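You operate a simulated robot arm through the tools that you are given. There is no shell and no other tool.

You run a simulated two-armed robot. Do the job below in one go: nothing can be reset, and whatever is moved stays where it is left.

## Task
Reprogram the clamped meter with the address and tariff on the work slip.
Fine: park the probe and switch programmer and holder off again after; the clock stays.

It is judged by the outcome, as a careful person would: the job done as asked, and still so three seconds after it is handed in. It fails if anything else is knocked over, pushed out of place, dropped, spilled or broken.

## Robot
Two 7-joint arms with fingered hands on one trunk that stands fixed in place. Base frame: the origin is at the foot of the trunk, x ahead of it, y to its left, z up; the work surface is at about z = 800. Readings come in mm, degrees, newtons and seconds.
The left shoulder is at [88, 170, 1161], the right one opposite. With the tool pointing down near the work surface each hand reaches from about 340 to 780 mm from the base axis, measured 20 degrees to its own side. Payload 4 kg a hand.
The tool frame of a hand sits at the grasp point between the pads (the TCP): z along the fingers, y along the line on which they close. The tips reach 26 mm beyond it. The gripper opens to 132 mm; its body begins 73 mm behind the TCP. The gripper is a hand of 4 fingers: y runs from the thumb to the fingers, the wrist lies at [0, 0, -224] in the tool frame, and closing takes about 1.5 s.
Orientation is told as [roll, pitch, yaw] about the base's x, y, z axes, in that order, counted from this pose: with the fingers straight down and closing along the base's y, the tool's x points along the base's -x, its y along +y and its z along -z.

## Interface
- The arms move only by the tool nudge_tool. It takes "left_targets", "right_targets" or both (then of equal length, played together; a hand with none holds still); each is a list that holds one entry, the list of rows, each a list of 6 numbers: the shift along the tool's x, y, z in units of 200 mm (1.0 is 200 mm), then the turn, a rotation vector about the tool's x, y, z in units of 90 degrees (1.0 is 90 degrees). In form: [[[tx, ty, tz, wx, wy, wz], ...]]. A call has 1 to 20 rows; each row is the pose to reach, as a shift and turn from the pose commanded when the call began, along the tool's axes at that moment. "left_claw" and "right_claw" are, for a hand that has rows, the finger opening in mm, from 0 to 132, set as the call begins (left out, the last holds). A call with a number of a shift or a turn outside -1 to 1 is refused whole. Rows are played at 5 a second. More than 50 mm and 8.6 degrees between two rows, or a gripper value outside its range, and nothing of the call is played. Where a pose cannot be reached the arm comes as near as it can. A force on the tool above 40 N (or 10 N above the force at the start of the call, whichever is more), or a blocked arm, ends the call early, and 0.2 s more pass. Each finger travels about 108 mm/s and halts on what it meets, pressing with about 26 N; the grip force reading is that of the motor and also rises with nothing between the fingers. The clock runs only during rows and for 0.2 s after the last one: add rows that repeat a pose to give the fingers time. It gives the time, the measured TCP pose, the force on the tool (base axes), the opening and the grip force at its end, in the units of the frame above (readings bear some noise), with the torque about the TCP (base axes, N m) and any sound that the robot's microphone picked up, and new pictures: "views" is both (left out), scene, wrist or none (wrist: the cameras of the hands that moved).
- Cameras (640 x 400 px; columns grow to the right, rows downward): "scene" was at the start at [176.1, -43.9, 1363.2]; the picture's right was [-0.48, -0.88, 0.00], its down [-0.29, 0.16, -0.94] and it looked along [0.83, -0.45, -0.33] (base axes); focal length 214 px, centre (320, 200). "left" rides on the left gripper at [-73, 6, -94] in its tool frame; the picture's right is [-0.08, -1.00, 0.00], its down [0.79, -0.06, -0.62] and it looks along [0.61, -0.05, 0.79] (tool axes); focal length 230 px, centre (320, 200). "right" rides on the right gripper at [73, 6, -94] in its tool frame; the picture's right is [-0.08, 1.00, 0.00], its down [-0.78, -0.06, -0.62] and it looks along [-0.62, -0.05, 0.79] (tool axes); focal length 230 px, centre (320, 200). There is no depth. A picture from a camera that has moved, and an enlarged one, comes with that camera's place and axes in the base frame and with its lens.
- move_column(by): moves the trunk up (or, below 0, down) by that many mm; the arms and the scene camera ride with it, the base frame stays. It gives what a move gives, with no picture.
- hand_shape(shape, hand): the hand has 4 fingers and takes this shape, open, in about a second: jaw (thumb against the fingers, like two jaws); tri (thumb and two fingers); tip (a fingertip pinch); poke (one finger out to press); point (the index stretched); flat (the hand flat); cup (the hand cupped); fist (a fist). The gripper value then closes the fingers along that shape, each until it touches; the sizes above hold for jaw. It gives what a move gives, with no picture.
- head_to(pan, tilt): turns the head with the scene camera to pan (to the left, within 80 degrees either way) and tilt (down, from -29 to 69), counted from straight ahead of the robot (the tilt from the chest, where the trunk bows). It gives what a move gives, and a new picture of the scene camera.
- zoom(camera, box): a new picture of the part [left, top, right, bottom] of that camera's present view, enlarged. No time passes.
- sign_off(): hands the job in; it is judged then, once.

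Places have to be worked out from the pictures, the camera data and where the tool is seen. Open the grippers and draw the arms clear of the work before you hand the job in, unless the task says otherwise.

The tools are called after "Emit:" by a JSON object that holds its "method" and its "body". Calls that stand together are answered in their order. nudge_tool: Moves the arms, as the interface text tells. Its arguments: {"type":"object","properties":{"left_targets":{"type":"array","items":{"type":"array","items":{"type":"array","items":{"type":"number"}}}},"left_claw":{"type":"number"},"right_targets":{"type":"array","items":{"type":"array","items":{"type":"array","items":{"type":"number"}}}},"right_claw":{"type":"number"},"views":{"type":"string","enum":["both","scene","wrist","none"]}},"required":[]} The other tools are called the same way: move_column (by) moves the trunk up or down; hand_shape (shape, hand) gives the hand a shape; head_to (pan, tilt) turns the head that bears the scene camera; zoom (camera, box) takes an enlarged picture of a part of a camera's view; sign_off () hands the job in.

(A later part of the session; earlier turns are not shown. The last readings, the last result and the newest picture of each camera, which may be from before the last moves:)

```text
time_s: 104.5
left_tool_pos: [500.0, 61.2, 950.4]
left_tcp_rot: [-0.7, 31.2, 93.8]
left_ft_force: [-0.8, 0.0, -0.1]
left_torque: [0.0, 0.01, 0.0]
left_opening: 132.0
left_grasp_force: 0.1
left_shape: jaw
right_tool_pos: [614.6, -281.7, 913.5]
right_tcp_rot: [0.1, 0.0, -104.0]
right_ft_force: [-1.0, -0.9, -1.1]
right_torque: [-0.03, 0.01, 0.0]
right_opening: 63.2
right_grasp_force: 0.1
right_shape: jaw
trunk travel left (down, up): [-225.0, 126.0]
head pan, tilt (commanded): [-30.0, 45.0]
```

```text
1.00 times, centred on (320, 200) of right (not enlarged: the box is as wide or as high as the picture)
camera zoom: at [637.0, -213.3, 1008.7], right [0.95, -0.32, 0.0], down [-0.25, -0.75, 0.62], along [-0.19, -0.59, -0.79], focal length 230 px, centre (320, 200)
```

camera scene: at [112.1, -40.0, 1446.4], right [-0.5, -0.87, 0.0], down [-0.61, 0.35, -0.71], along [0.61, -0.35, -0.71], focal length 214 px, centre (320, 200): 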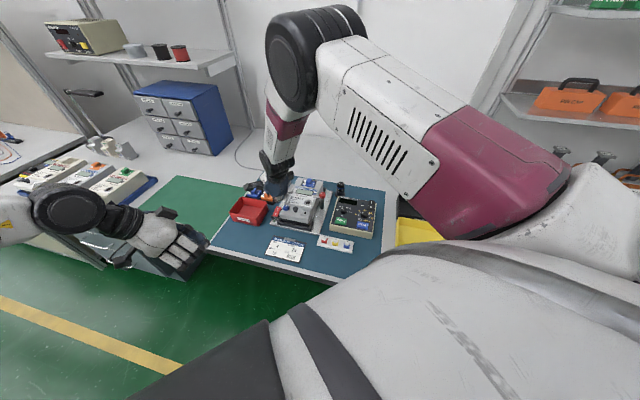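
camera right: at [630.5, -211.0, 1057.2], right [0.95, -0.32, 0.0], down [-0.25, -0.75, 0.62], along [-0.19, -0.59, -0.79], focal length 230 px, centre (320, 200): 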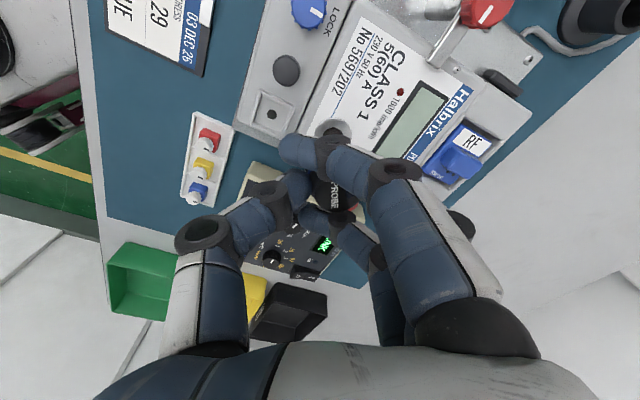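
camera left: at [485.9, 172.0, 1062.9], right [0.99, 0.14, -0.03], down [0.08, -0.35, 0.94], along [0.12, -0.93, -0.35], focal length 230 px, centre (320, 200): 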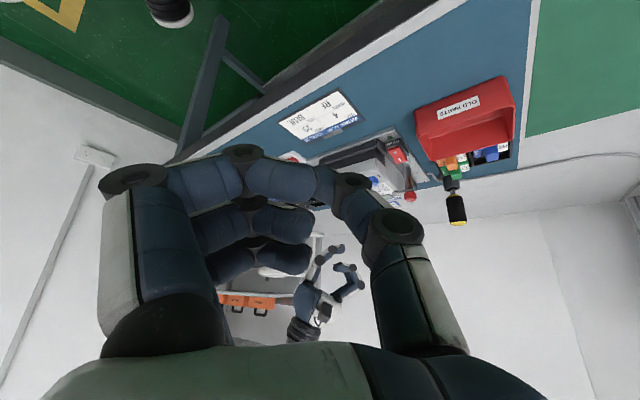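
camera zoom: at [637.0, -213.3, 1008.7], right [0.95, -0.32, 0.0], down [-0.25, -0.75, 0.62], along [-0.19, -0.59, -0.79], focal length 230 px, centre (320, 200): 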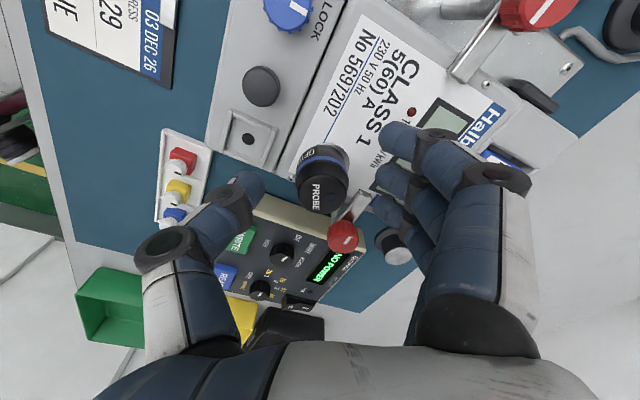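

Comparing with my earlier pictures, the meter itself has moved: all its features sit about 6 mm to the bench-right of where they were before my thumb touched it at t≈60 s (the clamp knobs did not move). That explains NO POWER; I must push it back. I rise off the probe, close the jaw and go to the meter's right side.

Emit:
{"method": "nudge_tool", "body": {"right_targets": [[[0, 0, -0.12, 0, 0, 0], [0, 0, -0.3, 0, 0, 0], [0, 0, -0.5, 0, 0, 0]]], "views": "none"}}

Emit:
{"method": "zoom", "body": {"camera": "scene", "box": [275, 150, 345, 220]}}

Emit:
{"method": "zoom", "body": {"camera": "right", "box": [160, 0, 480, 220]}}

```text
time_s: 105.3
left_tool_pos: [501.2, 61.8, 951.9]
left_tcp_rot: [-0.8, 31.3, 93.7]
left_ft_force: [0.0, -0.1, 0.0]
left_torque: [0.02, 0.03, 0.02]
left_opening: 132.1
left_grasp_force: 0.0
left_shape: jaw
right_tool_pos: [615.6, -281.9, 1015.6]
right_tcp_rot: [0.1, 0.0, -104.0]
right_ft_force: [-0.2, 0.6, -1.1]
right_torque: [-0.01, -0.01, 0.02]
right_opening: 63.3
right_grasp_force: 0.0
right_shape: jaw
trunk travel left (down, up): [-225.0, 126.0]
head pan, tilt (commanded): [-30.0, 45.0]
```

```text
5.71 times, centred on (310, 185) of scene
camera zoom: at [131.6, -39.6, 1375.1], right [-0.5, -0.87, 0.0], down [-0.61, 0.35, -0.71], along [0.61, -0.35, -0.71], focal length 1226 px, centre (377, 286)
```

zoom: 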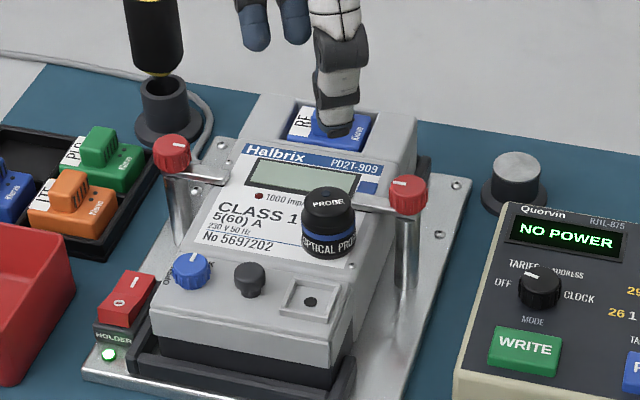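

```text
1.82 times, centred on (320, 110) of right
camera zoom: at [636.6, -213.4, 1110.1], right [0.95, -0.32, 0.0], down [-0.25, -0.75, 0.62], along [-0.19, -0.59, -0.79], focal length 418 px, centre (320, 364)
```

zoom: 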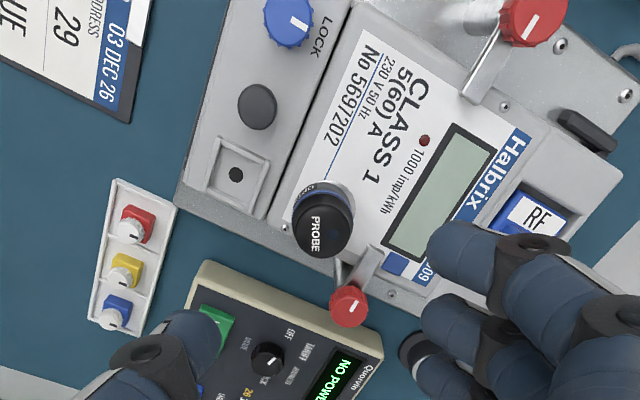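

The picture confirms it: probe standing on the port, LCD blank. I zoom on the front bracket to see how the meter sits in it.

Emit:
{"method": "zoom", "body": {"camera": "scene", "box": [280, 190, 320, 230]}}

Emit:
{"method": "zoom", "body": {"camera": "left", "box": [310, 150, 430, 250]}}

```text
10.00 times, centred on (300, 210) of scene
camera zoom: at [131.6, -39.6, 1375.1], right [-0.5, -0.87, 0.0], down [-0.61, 0.35, -0.71], along [0.61, -0.35, -0.71], focal length 2145 px, centre (520, 100)
```

zoom: 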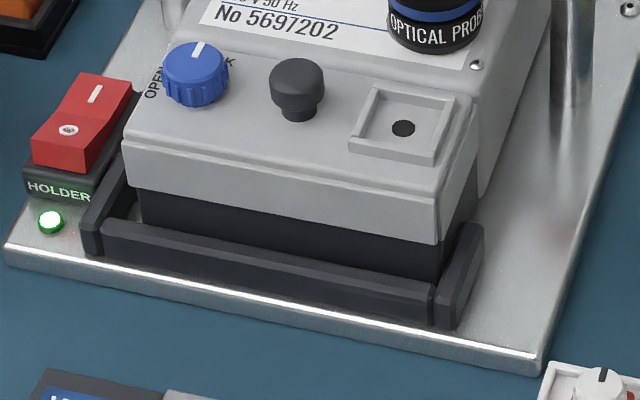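

```text
4.00 times, centred on (370, 200) of left
camera zoom: at [485.9, 171.8, 993.4], right [0.99, 0.14, -0.03], down [0.07, -0.35, 0.94], along [0.12, -0.93, -0.35], focal length 920 px, centre (120, 200)
```

zoom: 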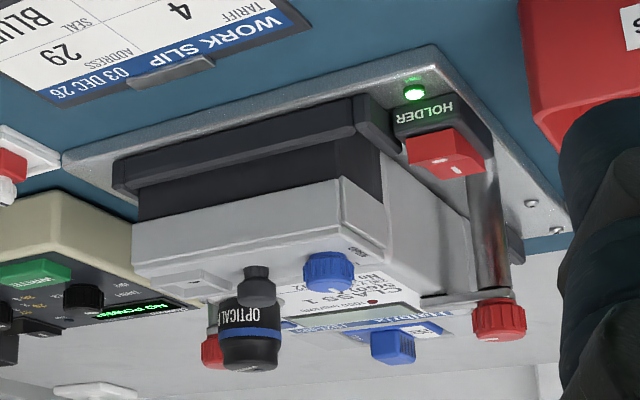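

The gap in the bracket is all on the left: the meter must go about 5.6 mm to the bench-left. I close the jaw, turn to yaw -134° and place the hand to the right of the meter, still high.

Emit:
{"method": "nudge_tool", "body": {"right_targets": [[[-0.0527, -0.059, 0, 0, 0, 0.0667], [-0.105, -0.118, 0, 0, 0, 0.1333], [-0.158, -0.177, 0, 0, 0, 0.2], [-0.211, -0.236, 0, 0, 0, 0.2667], [-0.2635, -0.2945, 0, 0, 0, 0.3333], [-0.2635, -0.2945, 0.14, 0, 0, 0.3333], [-0.2635, -0.2945, 0.275, 0, 0, 0.3333], [-0.2635, -0.2945, 0.275, 0, 0, 0.3333]]], "right_claw": 0, "views": "wrist"}}

Emit:
{"method": "zoom", "body": {"camera": "scene", "box": [280, 140, 380, 220]}}

Emit:
{"method": "zoom", "body": {"camera": "right", "box": [160, 60, 480, 280]}}

```text
time_s: 107.1
left_tool_pos: [501.3, 61.3, 951.4]
left_tcp_rot: [-0.8, 31.1, 93.7]
left_ft_force: [-0.7, -0.4, -0.5]
left_torque: [-0.02, 0.02, 0.0]
left_opening: 132.3
left_grasp_force: 0.0
left_shape: jaw
right_tool_pos: [545.2, -318.8, 959.0]
right_tcp_rot: [0.1, 0.0, -134.0]
right_ft_force: [-0.1, 0.7, 0.2]
right_torque: [-0.03, 0.01, 0.02]
right_opening: 0.4
right_grasp_force: 25.5
right_shape: jaw
trunk travel left (down, up): [-225.0, 126.0]
head pan, tilt (commanded): [-30.0, 45.0]
camera right: at [599.3, -270.9, 1053.9], right [0.66, -0.75, 0.0], down [-0.59, -0.52, 0.62], along [-0.46, -0.41, -0.79], focal length 230 px, centre (320, 200)
```

right: 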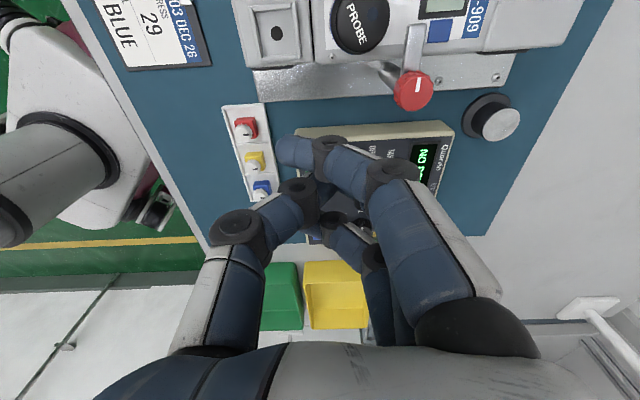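

```text
5.00 times, centred on (330, 180) of scene
camera zoom: at [132.2, -39.8, 1375.0], right [-0.5, -0.87, 0.0], down [-0.61, 0.35, -0.71], along [0.61, -0.35, -0.71], focal length 1072 px, centre (270, 300)
```

zoom: 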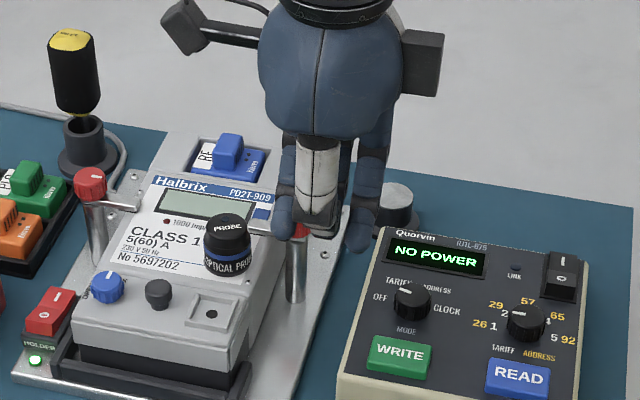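

```text
1.82 times, centred on (320, 170) of right
camera zoom: at [599.3, -270.9, 1053.9], right [0.66, -0.75, 0.0], down [-0.59, -0.52, 0.62], along [-0.46, -0.41, -0.79], focal length 418 px, centre (320, 254)
```

zoom: 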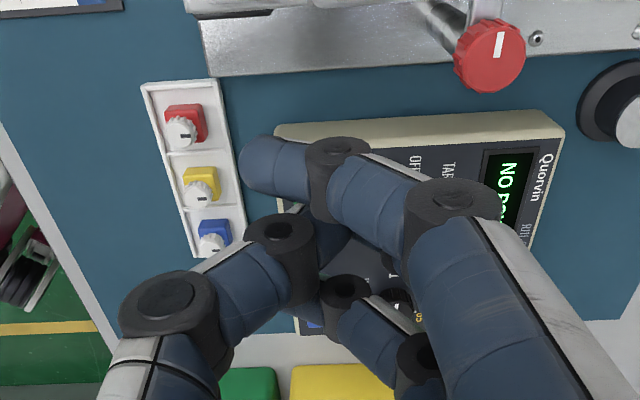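

Closed, the index finger's side will be the pusher. I lower the hand into the gap to the right of the meter, stopping short of contact, and check.

Emit:
{"method": "nudge_tool", "body": {"right_targets": [[[0, 0, 0.15, 0, 0, 0], [0, 0, 0.3, 0, 0, 0], [0, 0, 0.4, 0, 0, 0], [0, 0, 0.455, 0, 0, 0], [0, 0, 0.455, 0, 0, 0]]], "views": "wrist"}}

Emit:
{"method": "zoom", "body": {"camera": "scene", "box": [290, 160, 370, 240]}}

Emit:
{"method": "zoom", "body": {"camera": "left", "box": [270, 140, 390, 240]}}

```text
time_s: 108.3
left_tool_pos: [501.4, 61.8, 950.5]
left_tcp_rot: [-0.8, 31.2, 93.8]
left_ft_force: [-1.3, -0.4, 0.5]
left_torque: [0.04, 0.0, 0.01]
left_opening: 132.0
left_grasp_force: 0.0
left_shape: jaw
right_tool_pos: [546.0, -319.2, 867.4]
right_tcp_rot: [0.2, -0.1, -133.9]
right_ft_force: [-0.1, 0.7, 0.0]
right_torque: [0.02, -0.01, -0.03]
right_opening: 0.0
right_grasp_force: 26.1
right_shape: jaw
trunk travel left (down, up): [-225.0, 126.0]
head pan, tilt (commanded): [-30.0, 45.0]
camera right: at [599.3, -271.0, 962.1], right [0.66, -0.75, 0.0], down [-0.59, -0.52, 0.62], along [-0.46, -0.41, -0.79], focal length 230 px, centre (320, 200)
```

right: 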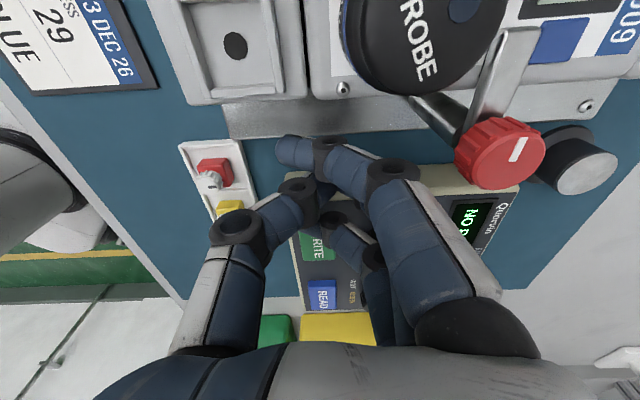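

```text
5.00 times, centred on (330, 200) of scene
camera zoom: at [132.3, -39.9, 1375.0], right [-0.5, -0.87, 0.0], down [-0.61, 0.35, -0.71], along [0.61, -0.35, -0.71], focal length 1072 px, centre (270, 200)
```

zoom: 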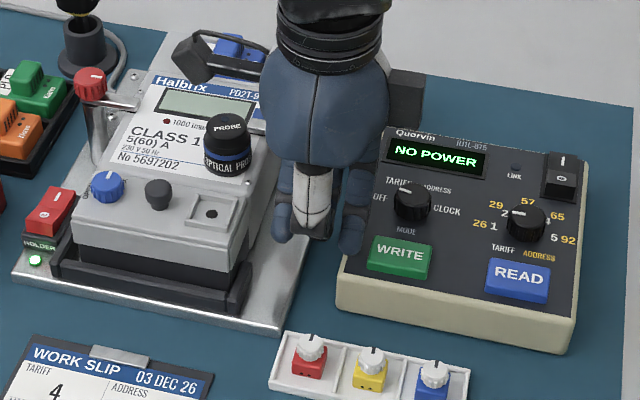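

```text
4.00 times, centred on (330, 190) of left
camera zoom: at [486.4, 171.7, 993.0], right [0.99, 0.14, -0.03], down [0.08, -0.35, 0.94], along [0.12, -0.93, -0.35], focal length 920 px, centre (280, 240)
```

zoom: 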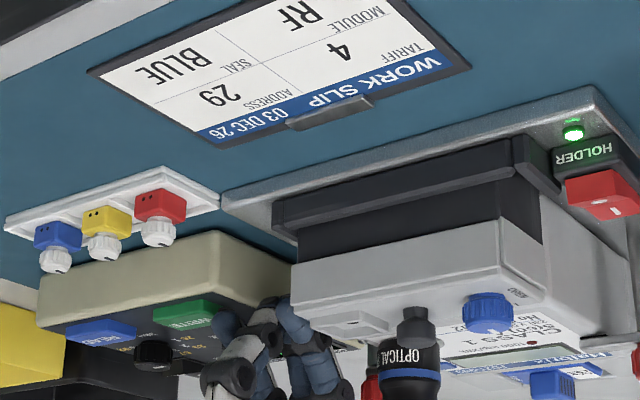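

Clear: the index sits just right of the meter's front block. I move left 10 mm gently and read the force.

Emit:
{"method": "nudge_tool", "body": {"right_targets": [[[0.02, 0, 0, 0, 0, 0], [0.04, 0, 0, 0, 0, 0], [0.05, 0, 0, 0, 0, 0], [0.05, 0, 0, 0, 0, 0]]], "views": "none"}}

Emit:
{"method": "zoom", "body": {"camera": "scene", "box": [295, 180, 335, 220]}}

```text
time_s: 109.3
left_tool_pos: [501.3, 62.0, 950.5]
left_tcp_rot: [-0.7, 31.2, 93.6]
left_ft_force: [0.8, 0.0, 0.4]
left_torque: [0.01, 0.01, 0.04]
left_opening: 131.8
left_grasp_force: 0.0
left_shape: jaw
right_tool_pos: [553.3, -311.4, 867.4]
right_tcp_rot: [0.1, 0.0, -134.0]
right_ft_force: [0.1, 0.1, -0.2]
right_torque: [0.01, 0.0, 0.0]
right_opening: 0.3
right_grasp_force: 26.4
right_shape: jaw
trunk travel left (down, up): [-225.0, 126.0]
head pan, tilt (commanded): [-30.0, 45.0]
```

```text
10.00 times, centred on (315, 200) of scene
camera zoom: at [132.3, -39.9, 1374.9], right [-0.5, -0.87, 0.0], down [-0.61, 0.35, -0.71], along [0.61, -0.35, -0.71], focal length 2145 px, centre (370, 200)
```

zoom: 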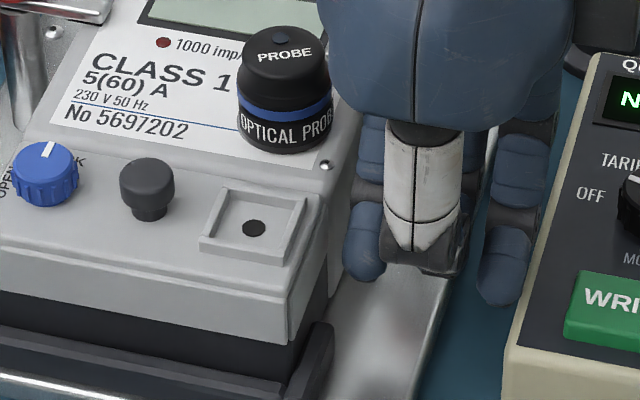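

No contact yet, about 5 mm to go. I continue in 2 mm steps, watching force.

Emit:
{"method": "nudge_tool", "body": {"right_targets": [[[0.01, 0, 0, 0, 0, 0], [0.02, 0, 0, 0, 0, 0], [0.03, 0, 0, 0, 0, 0], [0.04, 0, 0, 0, 0, 0], [0.04, 0, 0, 0, 0, 0]]], "views": "none"}}

Emit:
{"method": "zoom", "body": {"camera": "scene", "box": [295, 180, 335, 220]}}

```text
time_s: 110.5
left_tool_pos: [501.4, 61.9, 950.5]
left_tcp_rot: [-0.9, 31.2, 93.7]
left_ft_force: [-0.4, 1.2, -0.3]
left_torque: [-0.02, 0.01, -0.01]
left_opening: 132.0
left_grasp_force: 0.1
left_shape: jaw
right_tool_pos: [556.6, -305.5, 866.3]
right_tcp_rot: [0.1, 0.0, -134.0]
right_ft_force: [-1.2, -0.7, 0.1]
right_torque: [0.02, 0.01, -0.04]
right_opening: 0.1
right_grasp_force: 26.3
right_shape: jaw
trunk travel left (down, up): [-225.0, 126.0]
head pan, tilt (commanded): [-30.0, 45.0]
```

```text
10.00 times, centred on (315, 200) of scene
camera zoom: at [132.2, -40.0, 1375.0], right [-0.5, -0.87, 0.0], down [-0.61, 0.35, -0.71], along [0.61, -0.35, -0.71], focal length 2145 px, centre (370, 200)
```

zoom: 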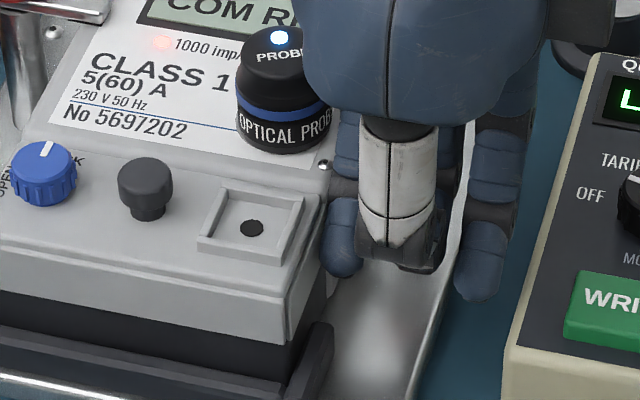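

Excellent: after a small push the meter LCD lights ("COM R…"), the probe lamp is on and the programmer display changed. I keep pushing gently to bring the meter back to its original place (about 4–5 mm more), checking as I go.

Emit:
{"method": "nudge_tool", "body": {"right_targets": [[[0.007, 0, 0, 0, 0, 0], [0.015, 0, 0, 0, 0, 0], [0.015, 0, 0, 0, 0, 0]]], "views": "none"}}

Emit:
{"method": "zoom", "body": {"camera": "scene", "box": [280, 160, 340, 220]}}

Emit:
{"method": "zoom", "body": {"camera": "scene", "box": [295, 180, 335, 220]}}

```text
time_s: 111.3
left_tool_pos: [500.6, 61.2, 950.3]
left_tcp_rot: [-0.8, 31.2, 93.7]
left_ft_force: [-0.1, 0.7, -0.8]
left_torque: [0.0, 0.0, -0.01]
left_opening: 132.0
left_grasp_force: 0.3
left_shape: jaw
right_tool_pos: [559.9, -303.5, 867.2]
right_tcp_rot: [0.0, 0.2, -134.0]
right_ft_force: [-1.2, -1.6, -0.6]
right_torque: [0.02, -0.04, -0.01]
right_opening: 0.0
right_grasp_force: 26.1
right_shape: jaw
trunk travel left (down, up): [-225.0, 126.0]
head pan, tilt (commanded): [-30.0, 45.0]
```

```text
6.67 times, centred on (310, 190) of scene
camera zoom: at [132.2, -40.0, 1375.0], right [-0.5, -0.87, 0.0], down [-0.61, 0.35, -0.71], along [0.61, -0.35, -0.71], focal length 1430 px, centre (387, 267)
```

zoom: 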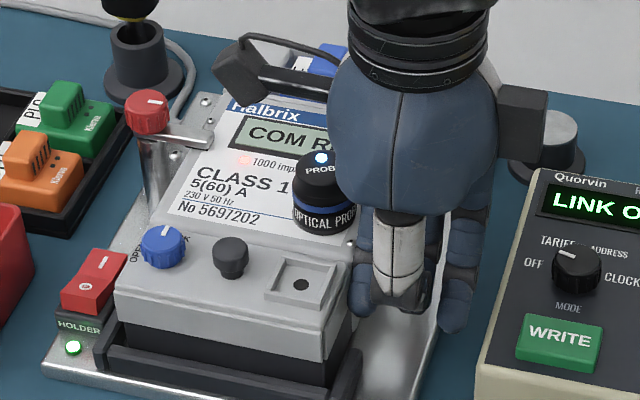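

```text
10.00 times, centred on (315, 200) of scene
camera zoom: at [132.2, -40.0, 1375.0], right [-0.5, -0.87, 0.0], down [-0.61, 0.35, -0.71], along [0.61, -0.35, -0.71], focal length 2145 px, centre (370, 200)
```

zoom: 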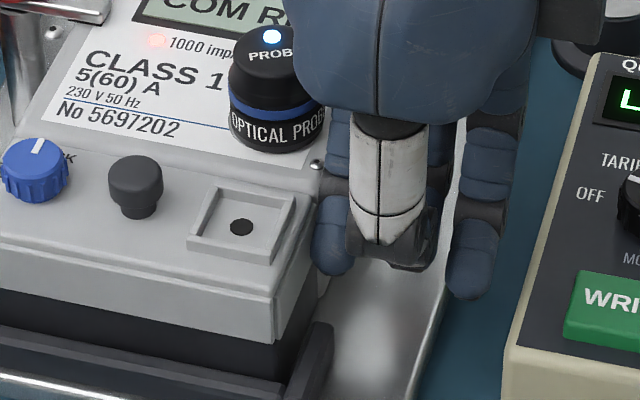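

LINK O… is showing and the meter has come back about 3.3 mm with only 2 N. By the knob and jack positions about 1.5 mm remain; I push that last bit.

Emit:
{"method": "nudge_tool", "body": {"right_targets": [[[0.004, 0, 0, 0, 0, 0], [0.008, 0, 0, 0, 0, 0], [0.008, 0, 0, 0, 0, 0]]], "views": "none"}}

Emit:
{"method": "nudge_tool", "body": {"right_targets": [[[-0.02, 0, 0, 0, 0, 0], [-0.07, 0, 0, 0, 0, 0], [-0.1, 0, 0, 0, 0, 0], [-0.1, 0, -0.2, 0, 0, 0], [-0.1, 0, -0.4, 0, 0, 0], [-0.2, 0, -0.55, 0, 0, 0]]], "views": "none"}}

Emit:
{"method": "zoom", "body": {"camera": "scene", "box": [270, 150, 350, 230]}}

Emit:
{"method": "zoom", "body": {"camera": "scene", "box": [295, 180, 335, 220]}}

Emit:
{"method": "zoom", "body": {"camera": "scene", "box": [320, 170, 390, 240]}}

```text
time_s: 112.1
left_tool_pos: [500.9, 62.0, 951.1]
left_tcp_rot: [-0.8, 31.2, 93.7]
left_ft_force: [-0.2, -0.6, -0.5]
left_torque: [-0.01, 0.0, 0.05]
left_opening: 132.0
left_grasp_force: 0.0
left_shape: jaw
right_tool_pos: [561.4, -302.8, 866.4]
right_tcp_rot: [-0.1, -0.1, -134.0]
right_ft_force: [-0.7, -0.8, 0.0]
right_torque: [-0.04, 0.02, 0.01]
right_opening: 0.0
right_grasp_force: 26.4
right_shape: jaw
trunk travel left (down, up): [-225.0, 126.0]
head pan, tilt (commanded): [-30.0, 45.0]
```

```text
time_s: 113.5
left_tool_pos: [500.6, 61.7, 951.6]
left_tcp_rot: [-0.7, 31.2, 93.6]
left_ft_force: [-0.3, 0.2, -0.6]
left_torque: [0.02, -0.03, 0.02]
left_opening: 131.9
left_grasp_force: 0.0
left_shape: jaw
right_tool_pos: [533.7, -331.0, 977.6]
right_tcp_rot: [0.1, 0.2, -134.0]
right_ft_force: [0.1, 0.1, 0.1]
right_torque: [0.02, -0.03, 0.02]
right_opening: 0.0
right_grasp_force: 26.1
right_shape: jaw
trunk travel left (down, up): [-225.0, 126.0]
head pan, tilt (commanded): [-30.0, 45.0]
```

```text
5.00 times, centred on (310, 190) of scene
camera zoom: at [131.2, -40.0, 1375.2], right [-0.5, -0.87, 0.0], down [-0.61, 0.35, -0.71], along [0.61, -0.35, -0.71], focal length 1072 px, centre (370, 250)
```

zoom: 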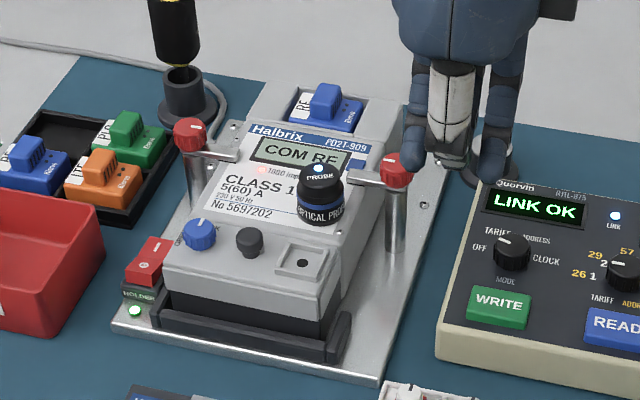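

```text
10.00 times, centred on (315, 200) of scene
camera zoom: at [131.2, -40.0, 1375.2], right [-0.5, -0.87, 0.0], down [-0.61, 0.35, -0.71], along [0.61, -0.35, -0.71], focal length 2145 px, centre (370, 200)
```

zoom: 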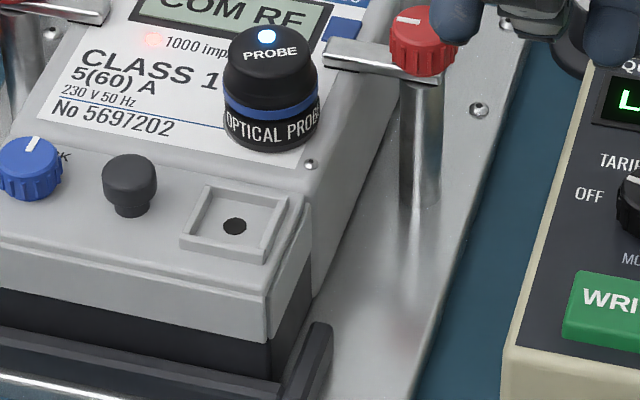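

```text
5.71 times, centred on (355, 205) of scene
camera zoom: at [131.2, -40.0, 1375.2], right [-0.5, -0.87, 0.0], down [-0.61, 0.35, -0.71], along [0.61, -0.35, -0.71], focal length 1226 px, centre (120, 171)
```

zoom: 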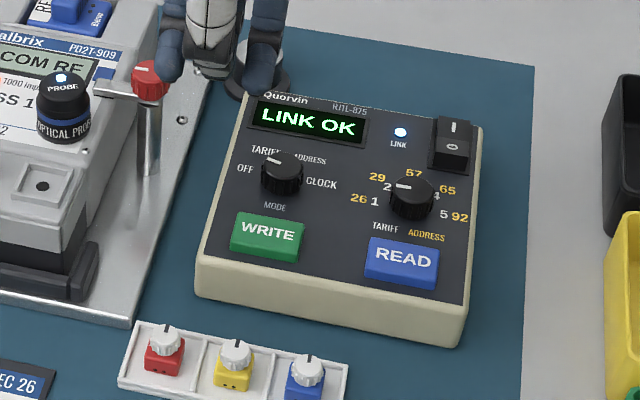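

LINK OK now shows, the meter LCD reads COM RF, and the meter is back within about a millimetre at the front. Next the dials: I open the jaw to 40 mm and go above the mode dial (≈(538,-387)) at yaw -104° for a close look.

Emit:
{"method": "nudge_tool", "body": {"right_targets": [[[-0.037, 0.042, 0.017, 0, 0, -0.0667], [-0.075, 0.084, 0.034, 0, 0, -0.1333], [-0.112, 0.126, 0.051, 0, 0, -0.2], [-0.149, 0.168, 0.068, 0, 0, -0.2667], [-0.1865, 0.21, 0.085, 0, 0, -0.3333], [-0.1865, 0.21, 0.085, 0, 0, -0.3333]]], "right_claw": 40, "views": "wrist"}}

Emit:
{"method": "zoom", "body": {"camera": "right", "box": [200, 60, 440, 220]}}

Emit:
{"method": "zoom", "body": {"camera": "scene", "box": [325, 180, 385, 230]}}

```text
time_s: 114.9
left_tool_pos: [501.7, 62.4, 951.6]
left_tcp_rot: [-0.7, 31.3, 93.7]
left_ft_force: [0.4, -0.2, 0.3]
left_torque: [0.0, 0.01, 0.01]
left_opening: 132.3
left_grasp_force: 0.0
left_shape: jaw
right_tool_pos: [537.0, -386.5, 960.4]
right_tcp_rot: [0.1, 0.0, -103.8]
right_ft_force: [0.3, 0.1, 0.4]
right_torque: [-0.01, 0.01, -0.02]
right_opening: 39.3
right_grasp_force: 0.1
right_shape: jaw
trunk travel left (down, up): [-225.0, 126.0]
head pan, tilt (commanded): [-30.0, 45.0]
camera right: at [559.5, -318.5, 1055.5], right [0.95, -0.31, 0.0], down [-0.25, -0.75, 0.62], along [-0.19, -0.59, -0.79], focal length 230 px, centre (320, 200)
```

right: 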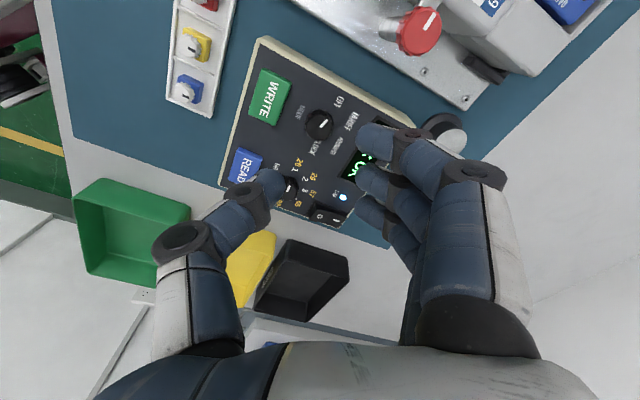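

```text
2.50 times, centred on (320, 140) of right
camera zoom: at [559.5, -318.5, 1055.5], right [0.95, -0.31, 0.0], down [-0.25, -0.75, 0.62], along [-0.19, -0.59, -0.79], focal length 575 px, centre (320, 350)
```

zoom: 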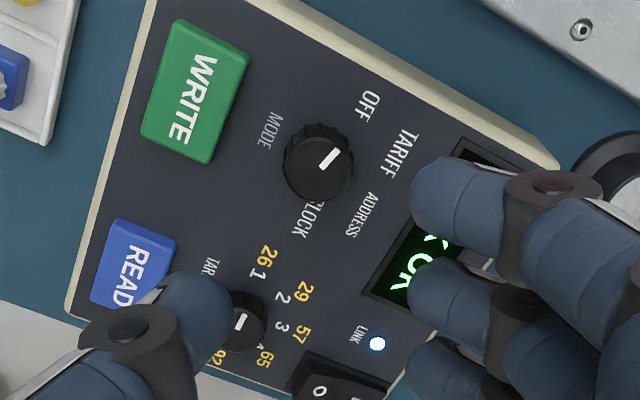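

```text
8.00 times, centred on (355, 205) of scene
camera zoom: at [132.3, -39.7, 1375.0], right [-0.5, -0.87, 0.0], down [-0.61, 0.35, -0.71], along [0.61, -0.35, -0.71], focal length 1716 px, centre (40, 160)
```

zoom: 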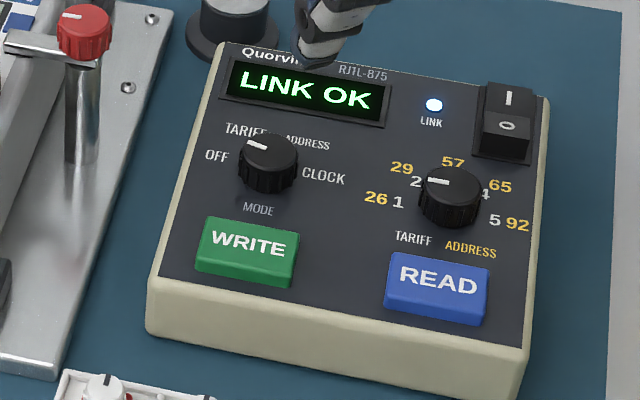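

Pointer on OFF, dial centre ≈(537,-387.5). I come down until the fingertips are just above the knob and check centring.

Emit:
{"method": "nudge_tool", "body": {"right_targets": [[[-0.005, 0, 0.13, 0, 0, 0], [-0.005, 0, 0.26, 0, 0, 0], [-0.005, 0, 0.37, 0, 0, 0], [-0.005, 0, 0.37, 0, 0, 0]]], "views": "none"}}

Emit:
{"method": "zoom", "body": {"camera": "right", "box": [220, 80, 420, 230]}}

Emit:
{"method": "zoom", "body": {"camera": "scene", "box": [325, 180, 385, 230]}}

Emit:
{"method": "zoom", "body": {"camera": "left", "box": [250, 150, 370, 240]}}

```text
time_s: 115.9
left_tool_pos: [501.7, 61.5, 949.9]
left_tcp_rot: [-0.8, 31.2, 93.7]
left_ft_force: [-0.9, -0.2, 0.4]
left_torque: [0.02, 0.01, 0.05]
left_opening: 131.8
left_grasp_force: 0.0
left_shape: jaw
right_tool_pos: [537.2, -388.3, 887.2]
right_tcp_rot: [0.2, 0.0, -104.0]
right_ft_force: [0.1, 0.3, -0.1]
right_torque: [0.01, 0.01, -0.02]
right_opening: 39.5
right_grasp_force: 0.0
right_shape: jaw
trunk travel left (down, up): [-225.0, 126.0]
head pan, tilt (commanded): [-30.0, 45.0]
```

```text
2.67 times, centred on (320, 155) of right
camera zoom: at [558.6, -319.4, 981.5], right [0.95, -0.32, 0.0], down [-0.25, -0.75, 0.62], along [-0.19, -0.59, -0.79], focal length 614 px, centre (320, 320)
```

zoom: 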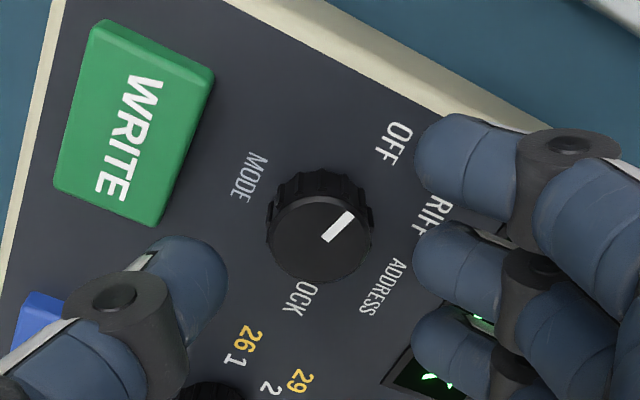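

```text
8.00 times, centred on (355, 205) of scene
camera zoom: at [132.0, -39.7, 1375.0], right [-0.5, -0.87, 0.0], down [-0.61, 0.35, -0.71], along [0.61, -0.35, -0.71], focal length 1716 px, centre (40, 160)
```

zoom: 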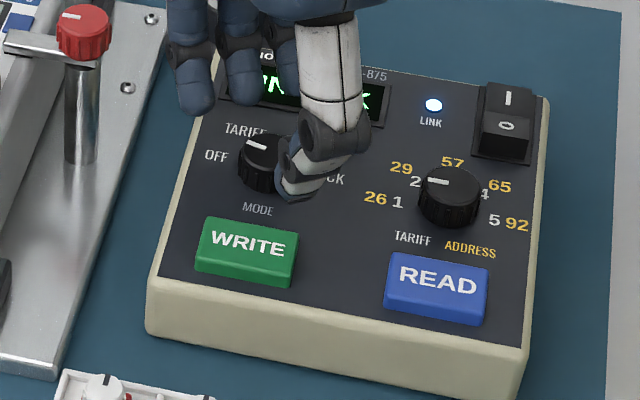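

```text
4.44 times, centred on (310, 195) of left
camera zoom: at [486.2, 171.7, 993.1], right [0.99, 0.14, -0.03], down [0.07, -0.35, 0.94], along [0.12, -0.93, -0.35], focal length 1022 px, centre (364, 222)
```

zoom: 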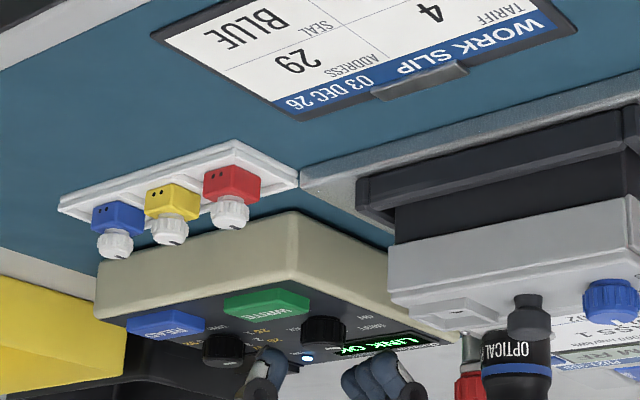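

Centred within about 2 mm. I shift 2 mm and lower so the tips are about 5 mm above the panel, around the knob.

Emit:
{"method": "nudge_tool", "body": {"right_targets": [[[-0.01, 0, 0.03, 0, 0, 0], [-0.01, 0, 0.06, 0, 0, 0], [-0.01, 0, 0.088, 0, 0, 0], [-0.01, 0, 0.088, 0, 0, 0]]], "views": "none"}}

Emit:
{"method": "zoom", "body": {"camera": "right", "box": [220, 80, 420, 230]}}

Emit:
{"method": "zoom", "body": {"camera": "left", "box": [280, 180, 350, 230]}}

```text
time_s: 116.9
left_tool_pos: [502.6, 61.7, 949.1]
left_tcp_rot: [-0.7, 31.2, 93.7]
left_ft_force: [0.2, 0.5, 0.0]
left_torque: [-0.01, 0.02, 0.01]
left_opening: 132.1
left_grasp_force: 0.0
left_shape: jaw
right_tool_pos: [536.2, -390.4, 867.4]
right_tcp_rot: [0.0, 0.0, -104.0]
right_ft_force: [-0.4, 0.4, -0.2]
right_torque: [0.05, -0.02, -0.02]
right_opening: 39.5
right_grasp_force: 0.1
right_shape: jaw
trunk travel left (down, up): [-225.0, 126.0]
head pan, tilt (commanded): [-30.0, 45.0]
```

```text
2.67 times, centred on (320, 155) of right
camera zoom: at [558.3, -321.4, 963.7], right [0.95, -0.32, 0.0], down [-0.25, -0.75, 0.62], along [-0.19, -0.58, -0.79], focal length 614 px, centre (320, 320)
```

zoom: 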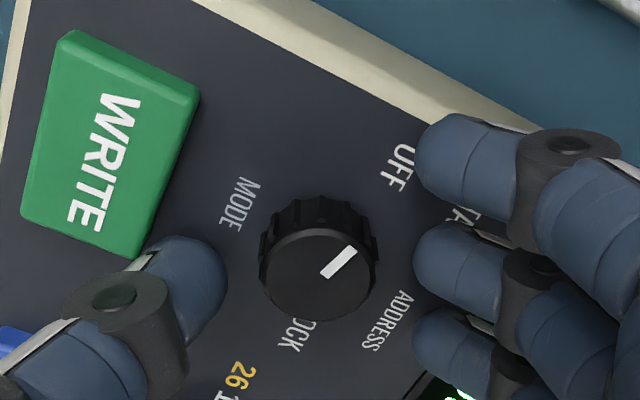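

```text
8.00 times, centred on (315, 205) of left
camera zoom: at [486.4, 171.7, 993.0], right [0.99, 0.14, -0.03], down [0.08, -0.35, 0.94], along [0.12, -0.93, -0.35], focal length 1841 px, centre (360, 160)
```

zoom: 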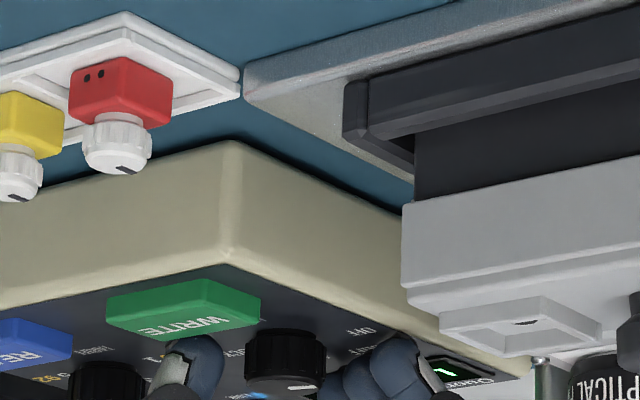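

Aligned within a millimetre, tips at z≈841. I close on the knob.

Emit:
{"method": "nudge_tool", "body": {"right_targets": [[[0, 0, 0, 0, 0, 0], [0, 0, 0, 0, 0, 0], [0, 0, 0, 0, 0, 0], [0, 0, 0, 0, 0, 0]]], "right_claw": 16, "views": "none"}}

Emit:
{"method": "zoom", "body": {"camera": "right", "box": [220, 80, 420, 230]}}

```text
time_s: 117.9
left_tool_pos: [500.3, 61.5, 950.9]
left_tcp_rot: [-0.8, 31.3, 93.6]
left_ft_force: [0.0, 0.1, -0.1]
left_torque: [-0.02, -0.07, 0.01]
left_opening: 132.0
left_grasp_force: 0.0
left_shape: jaw
right_tool_pos: [534.0, -389.2, 868.3]
right_tcp_rot: [-0.1, 0.0, -104.0]
right_ft_force: [-13.4, 3.5, -3.3]
right_torque: [0.03, 0.1, 0.01]
right_opening: 5.6
right_grasp_force: 26.0
right_shape: jaw
trunk travel left (down, up): [-225.0, 126.0]
head pan, tilt (commanded): [-30.0, 45.0]
```

```text
2.67 times, centred on (320, 155) of right
camera zoom: at [556.4, -321.2, 963.4], right [0.95, -0.32, 0.0], down [-0.25, -0.75, 0.62], along [-0.2, -0.58, -0.79], focal length 614 px, centre (320, 320)
```

zoom: 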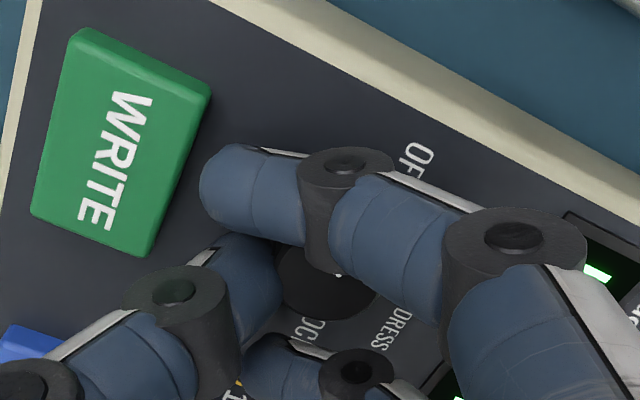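

The grip holds with some sideways push (13 N). I ease that by shifting 6 mm and turn the knob 47° clockwise about its own axis, toward TARIFF.

Emit:
{"method": "nudge_tool", "body": {"right_targets": [[[0, -0.015, 0, 0, 0, 0], [0, -0.03, 0, 0, 0, 0], [0.0039, -0.0297, 0, 0, 0, 0.0833], [0.0078, -0.029, 0, 0, 0, 0.1667], [0.0115, -0.0277, 0, 0, 0, 0.25], [0.015, -0.026, 0, 0, 0, 0.3333], [0.0183, -0.0238, 0, 0, 0, 0.4167], [0.0212, -0.0212, 0, 0, 0, 0.5], [0.0219, -0.0205, 0, 0, 0, 0.522], [0.0219, -0.0205, 0, 0, 0, 0.522]]], "views": "none"}}

Emit:
{"method": "zoom", "body": {"camera": "scene", "box": [325, 180, 385, 230]}}

Emit:
{"method": "zoom", "body": {"camera": "right", "box": [220, 80, 420, 230]}}

Emit:
{"method": "zoom", "body": {"camera": "left", "box": [280, 170, 360, 230]}}

```text
time_s: 120.1
left_tool_pos: [501.8, 63.4, 950.7]
left_tcp_rot: [-0.8, 31.2, 93.7]
left_ft_force: [0.1, 0.4, -0.9]
left_torque: [-0.01, -0.02, 0.0]
left_opening: 131.8
left_grasp_force: 0.0
left_shape: jaw
right_tool_pos: [533.2, -384.5, 868.3]
right_tcp_rot: [0.0, 0.1, -151.0]
right_ft_force: [-5.5, -0.4, -6.5]
right_torque: [-0.15, 0.06, -0.05]
right_opening: 4.4
right_grasp_force: 25.7
right_shape: jaw
trunk travel left (down, up): [-225.0, 126.0]
head pan, tilt (commanded): [-30.0, 45.0]
```

```text
8.00 times, centred on (355, 205) of scene
camera zoom: at [132.1, -40.2, 1374.9], right [-0.5, -0.87, 0.0], down [-0.61, 0.35, -0.71], along [0.61, -0.35, -0.71], focal length 1716 px, centre (40, 160)
```

zoom: 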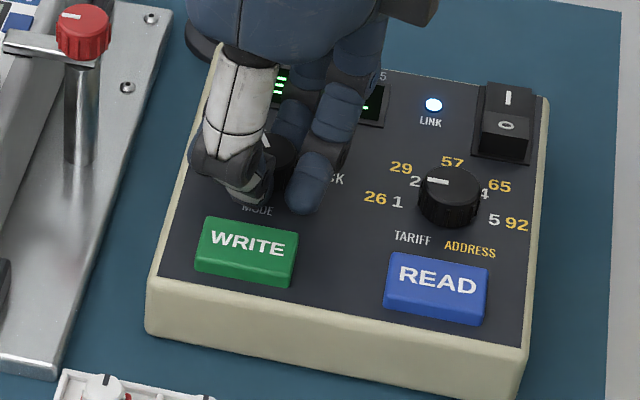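

```text
2.67 times, centred on (320, 155) of right
camera zoom: at [598.7, -355.6, 963.8], right [0.41, -0.91, 0.0], down [-0.72, -0.33, 0.62], along [-0.56, -0.26, -0.79], focal length 614 px, centre (320, 320)
```

zoom: 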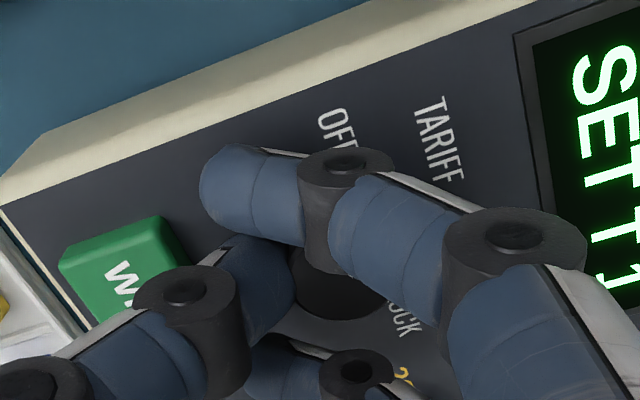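

```text
6.67 times, centred on (320, 200) of left
camera zoom: at [486.3, 171.4, 993.0], right [0.99, 0.14, -0.03], down [0.08, -0.35, 0.93], along [0.12, -0.93, -0.35], focal length 1534 px, centre (320, 200)
```

zoom: 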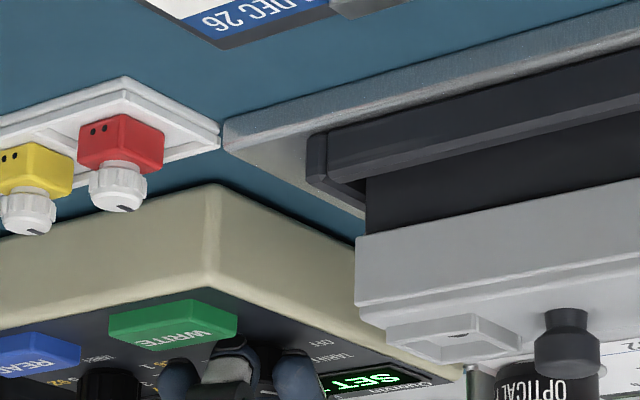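

The display reads SET T 1: mode is now TARIFF. I'd rather do the address first (fewer turns), so I keep the grip and turn another 45° to ADDRESS.

Emit:
{"method": "nudge_tool", "body": {"right_targets": [[[0.0039, 0.0003, 0, 0, 0, 0.0833], [0.0078, 0.001, 0, 0, 0, 0.1667], [0.0115, 0.0023, 0, 0, 0, 0.25], [0.015, 0.004, 0, 0, 0, 0.3333], [0.0183, 0.0062, 0, 0, 0, 0.4167], [0.0212, 0.0088, 0, 0, 0, 0.5], [0.0212, 0.0088, 0, 0, 0, 0.5]]], "views": "none"}}

Emit:
{"method": "zoom", "body": {"camera": "scene", "box": [325, 180, 385, 230]}}

Emit:
{"method": "zoom", "body": {"camera": "right", "box": [220, 80, 420, 230]}}

Emit:
{"method": "zoom", "body": {"camera": "left", "box": [280, 170, 360, 230]}}

```text
time_s: 121.7
left_tool_pos: [500.3, 62.5, 950.7]
left_tcp_rot: [-0.8, 31.3, 93.7]
left_ft_force: [0.1, 0.0, 0.5]
left_torque: [0.0, -0.01, -0.03]
left_opening: 132.1
left_grasp_force: 0.0
left_shape: jaw
right_tool_pos: [537.9, -384.1, 869.2]
right_tcp_rot: [0.0, 0.0, 163.9]
right_ft_force: [-10.5, 6.3, -6.9]
right_torque: [-0.02, 0.2, -0.05]
right_opening: 4.2
right_grasp_force: 25.8
right_shape: jaw
trunk travel left (down, up): [-225.0, 126.0]
head pan, tilt (commanded): [-30.0, 45.0]
```

```text
8.00 times, centred on (355, 205) of scene
camera zoom: at [131.8, -39.6, 1375.0], right [-0.5, -0.87, 0.0], down [-0.61, 0.35, -0.71], along [0.61, -0.35, -0.71], focal length 1716 px, centre (40, 160)
```

zoom: 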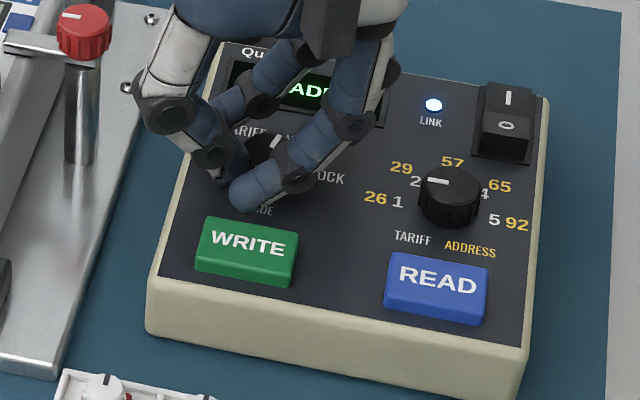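

```text
2.67 times, centred on (320, 155) of right
camera zoom: at [605.3, -410.2, 964.4], right [-0.35, -0.94, 0.0], down [-0.74, 0.28, 0.62], along [-0.58, 0.22, -0.79], focal length 614 px, centre (320, 320)
```

zoom: 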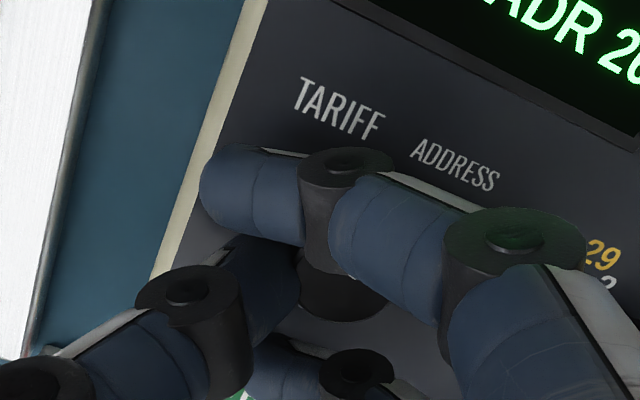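

```text
6.67 times, centred on (320, 200) of left
camera zoom: at [486.0, 171.9, 993.1], right [0.99, 0.14, -0.03], down [0.07, -0.35, 0.94], along [0.12, -0.93, -0.35], focal length 1534 px, centre (320, 200)
```

zoom: 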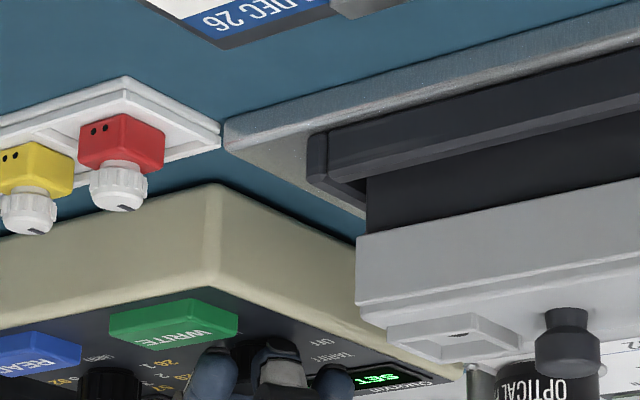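

ADR 26: mode is ADDRESS. I open to 52 mm and rise off the knob.

Emit:
{"method": "nudge_tool", "body": {"right_targets": [[[0, 0, 0, 0, 0, 0], [0, 0, 0, 0, 0, 0], [0, 0.02, 0, 0, 0, 0]]], "right_claw": 52, "views": "none"}}

Emit:
{"method": "nudge_tool", "body": {"right_targets": [[[0, 0, -0.1, 0, 0, 0], [0, 0, -0.25, 0, 0, 0], [0, 0, -0.4, 0, 0, 0]]], "views": "none"}}

Emit:
{"method": "zoom", "body": {"camera": "scene", "box": [285, 165, 385, 235]}}

```text
time_s: 122.5
left_tool_pos: [501.4, 60.7, 950.1]
left_tcp_rot: [-0.8, 31.2, 93.7]
left_ft_force: [-0.2, -0.5, 0.2]
left_torque: [-0.03, -0.02, -0.02]
left_opening: 131.7
left_grasp_force: 0.0
left_shape: jaw
right_tool_pos: [537.8, -387.0, 869.9]
right_tcp_rot: [0.0, 0.1, 164.1]
right_ft_force: [0.9, -0.5, -0.2]
right_torque: [-0.01, 0.02, -0.02]
right_opening: 51.7
right_grasp_force: 0.2
right_shape: jaw
trunk travel left (down, up): [-225.0, 126.0]
head pan, tilt (commanded): [-30.0, 45.0]
```

```text
time_s: 123.3
left_tool_pos: [500.5, 62.1, 950.6]
left_tcp_rot: [-0.9, 31.3, 93.7]
left_ft_force: [0.6, 0.4, 0.1]
left_torque: [0.0, 0.0, 0.03]
left_opening: 132.0
left_grasp_force: 0.0
left_shape: jaw
right_tool_pos: [536.9, -387.9, 948.8]
right_tcp_rot: [-0.1, 0.0, 164.2]
right_ft_force: [0.3, 0.9, -1.0]
right_torque: [0.0, 0.02, 0.0]
right_opening: 51.6
right_grasp_force: 0.1
right_shape: jaw
trunk travel left (down, up): [-225.0, 126.0]
head pan, tilt (commanded): [-30.0, 45.0]
```

```text
5.71 times, centred on (335, 200) of scene
camera zoom: at [131.8, -39.6, 1375.1], right [-0.5, -0.87, 0.0], down [-0.61, 0.35, -0.71], along [0.61, -0.35, -0.71], focal length 1226 px, centre (234, 200)
```

zoom: 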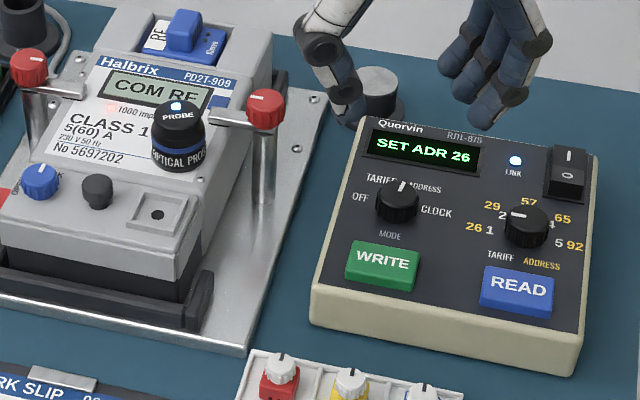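

SET ADR 26 shown. Now the value dial (≈(482,-445)). To stay clear of the rocker and READ I'll grip it with yaw about -59°; I turn the hand in two steps above the dial.

Emit:
{"method": "nudge_tool", "body": {"right_targets": [[[0, 0, 0, 0, 0, -0.09], [0, 0, 0, 0, 0, -0.18], [0, 0, 0, 0, 0, -0.27], [0, 0, 0, 0, 0, -0.36], [0, 0, 0, 0, 0, -0.45], [0, 0, 0, 0, 0, -0.54], [0, 0, 0, 0, 0, -0.63], [0, 0, 0, 0, 0, -0.72], [0, 0, 0, 0, 0, -0.81], [0, 0, 0, 0, 0, -0.9], [0, 0, 0, 0, 0, -0.99]]], "views": "none"}}

```text
time_s: 125.7
left_tool_pos: [501.7, 61.7, 950.7]
left_tcp_rot: [-0.8, 31.3, 93.7]
left_ft_force: [0.0, 0.3, -0.5]
left_torque: [-0.02, -0.03, 0.01]
left_opening: 132.0
left_grasp_force: 0.0
left_shape: jaw
right_tool_pos: [537.9, -387.0, 946.7]
right_tcp_rot: [0.1, 0.0, -106.7]
right_ft_force: [0.6, 0.7, 0.4]
right_torque: [-0.01, -0.01, 0.0]
right_opening: 51.5
right_grasp_force: 0.1
right_shape: jaw
trunk travel left (down, up): [-225.0, 126.0]
head pan, tilt (commanded): [-30.0, 45.0]
```

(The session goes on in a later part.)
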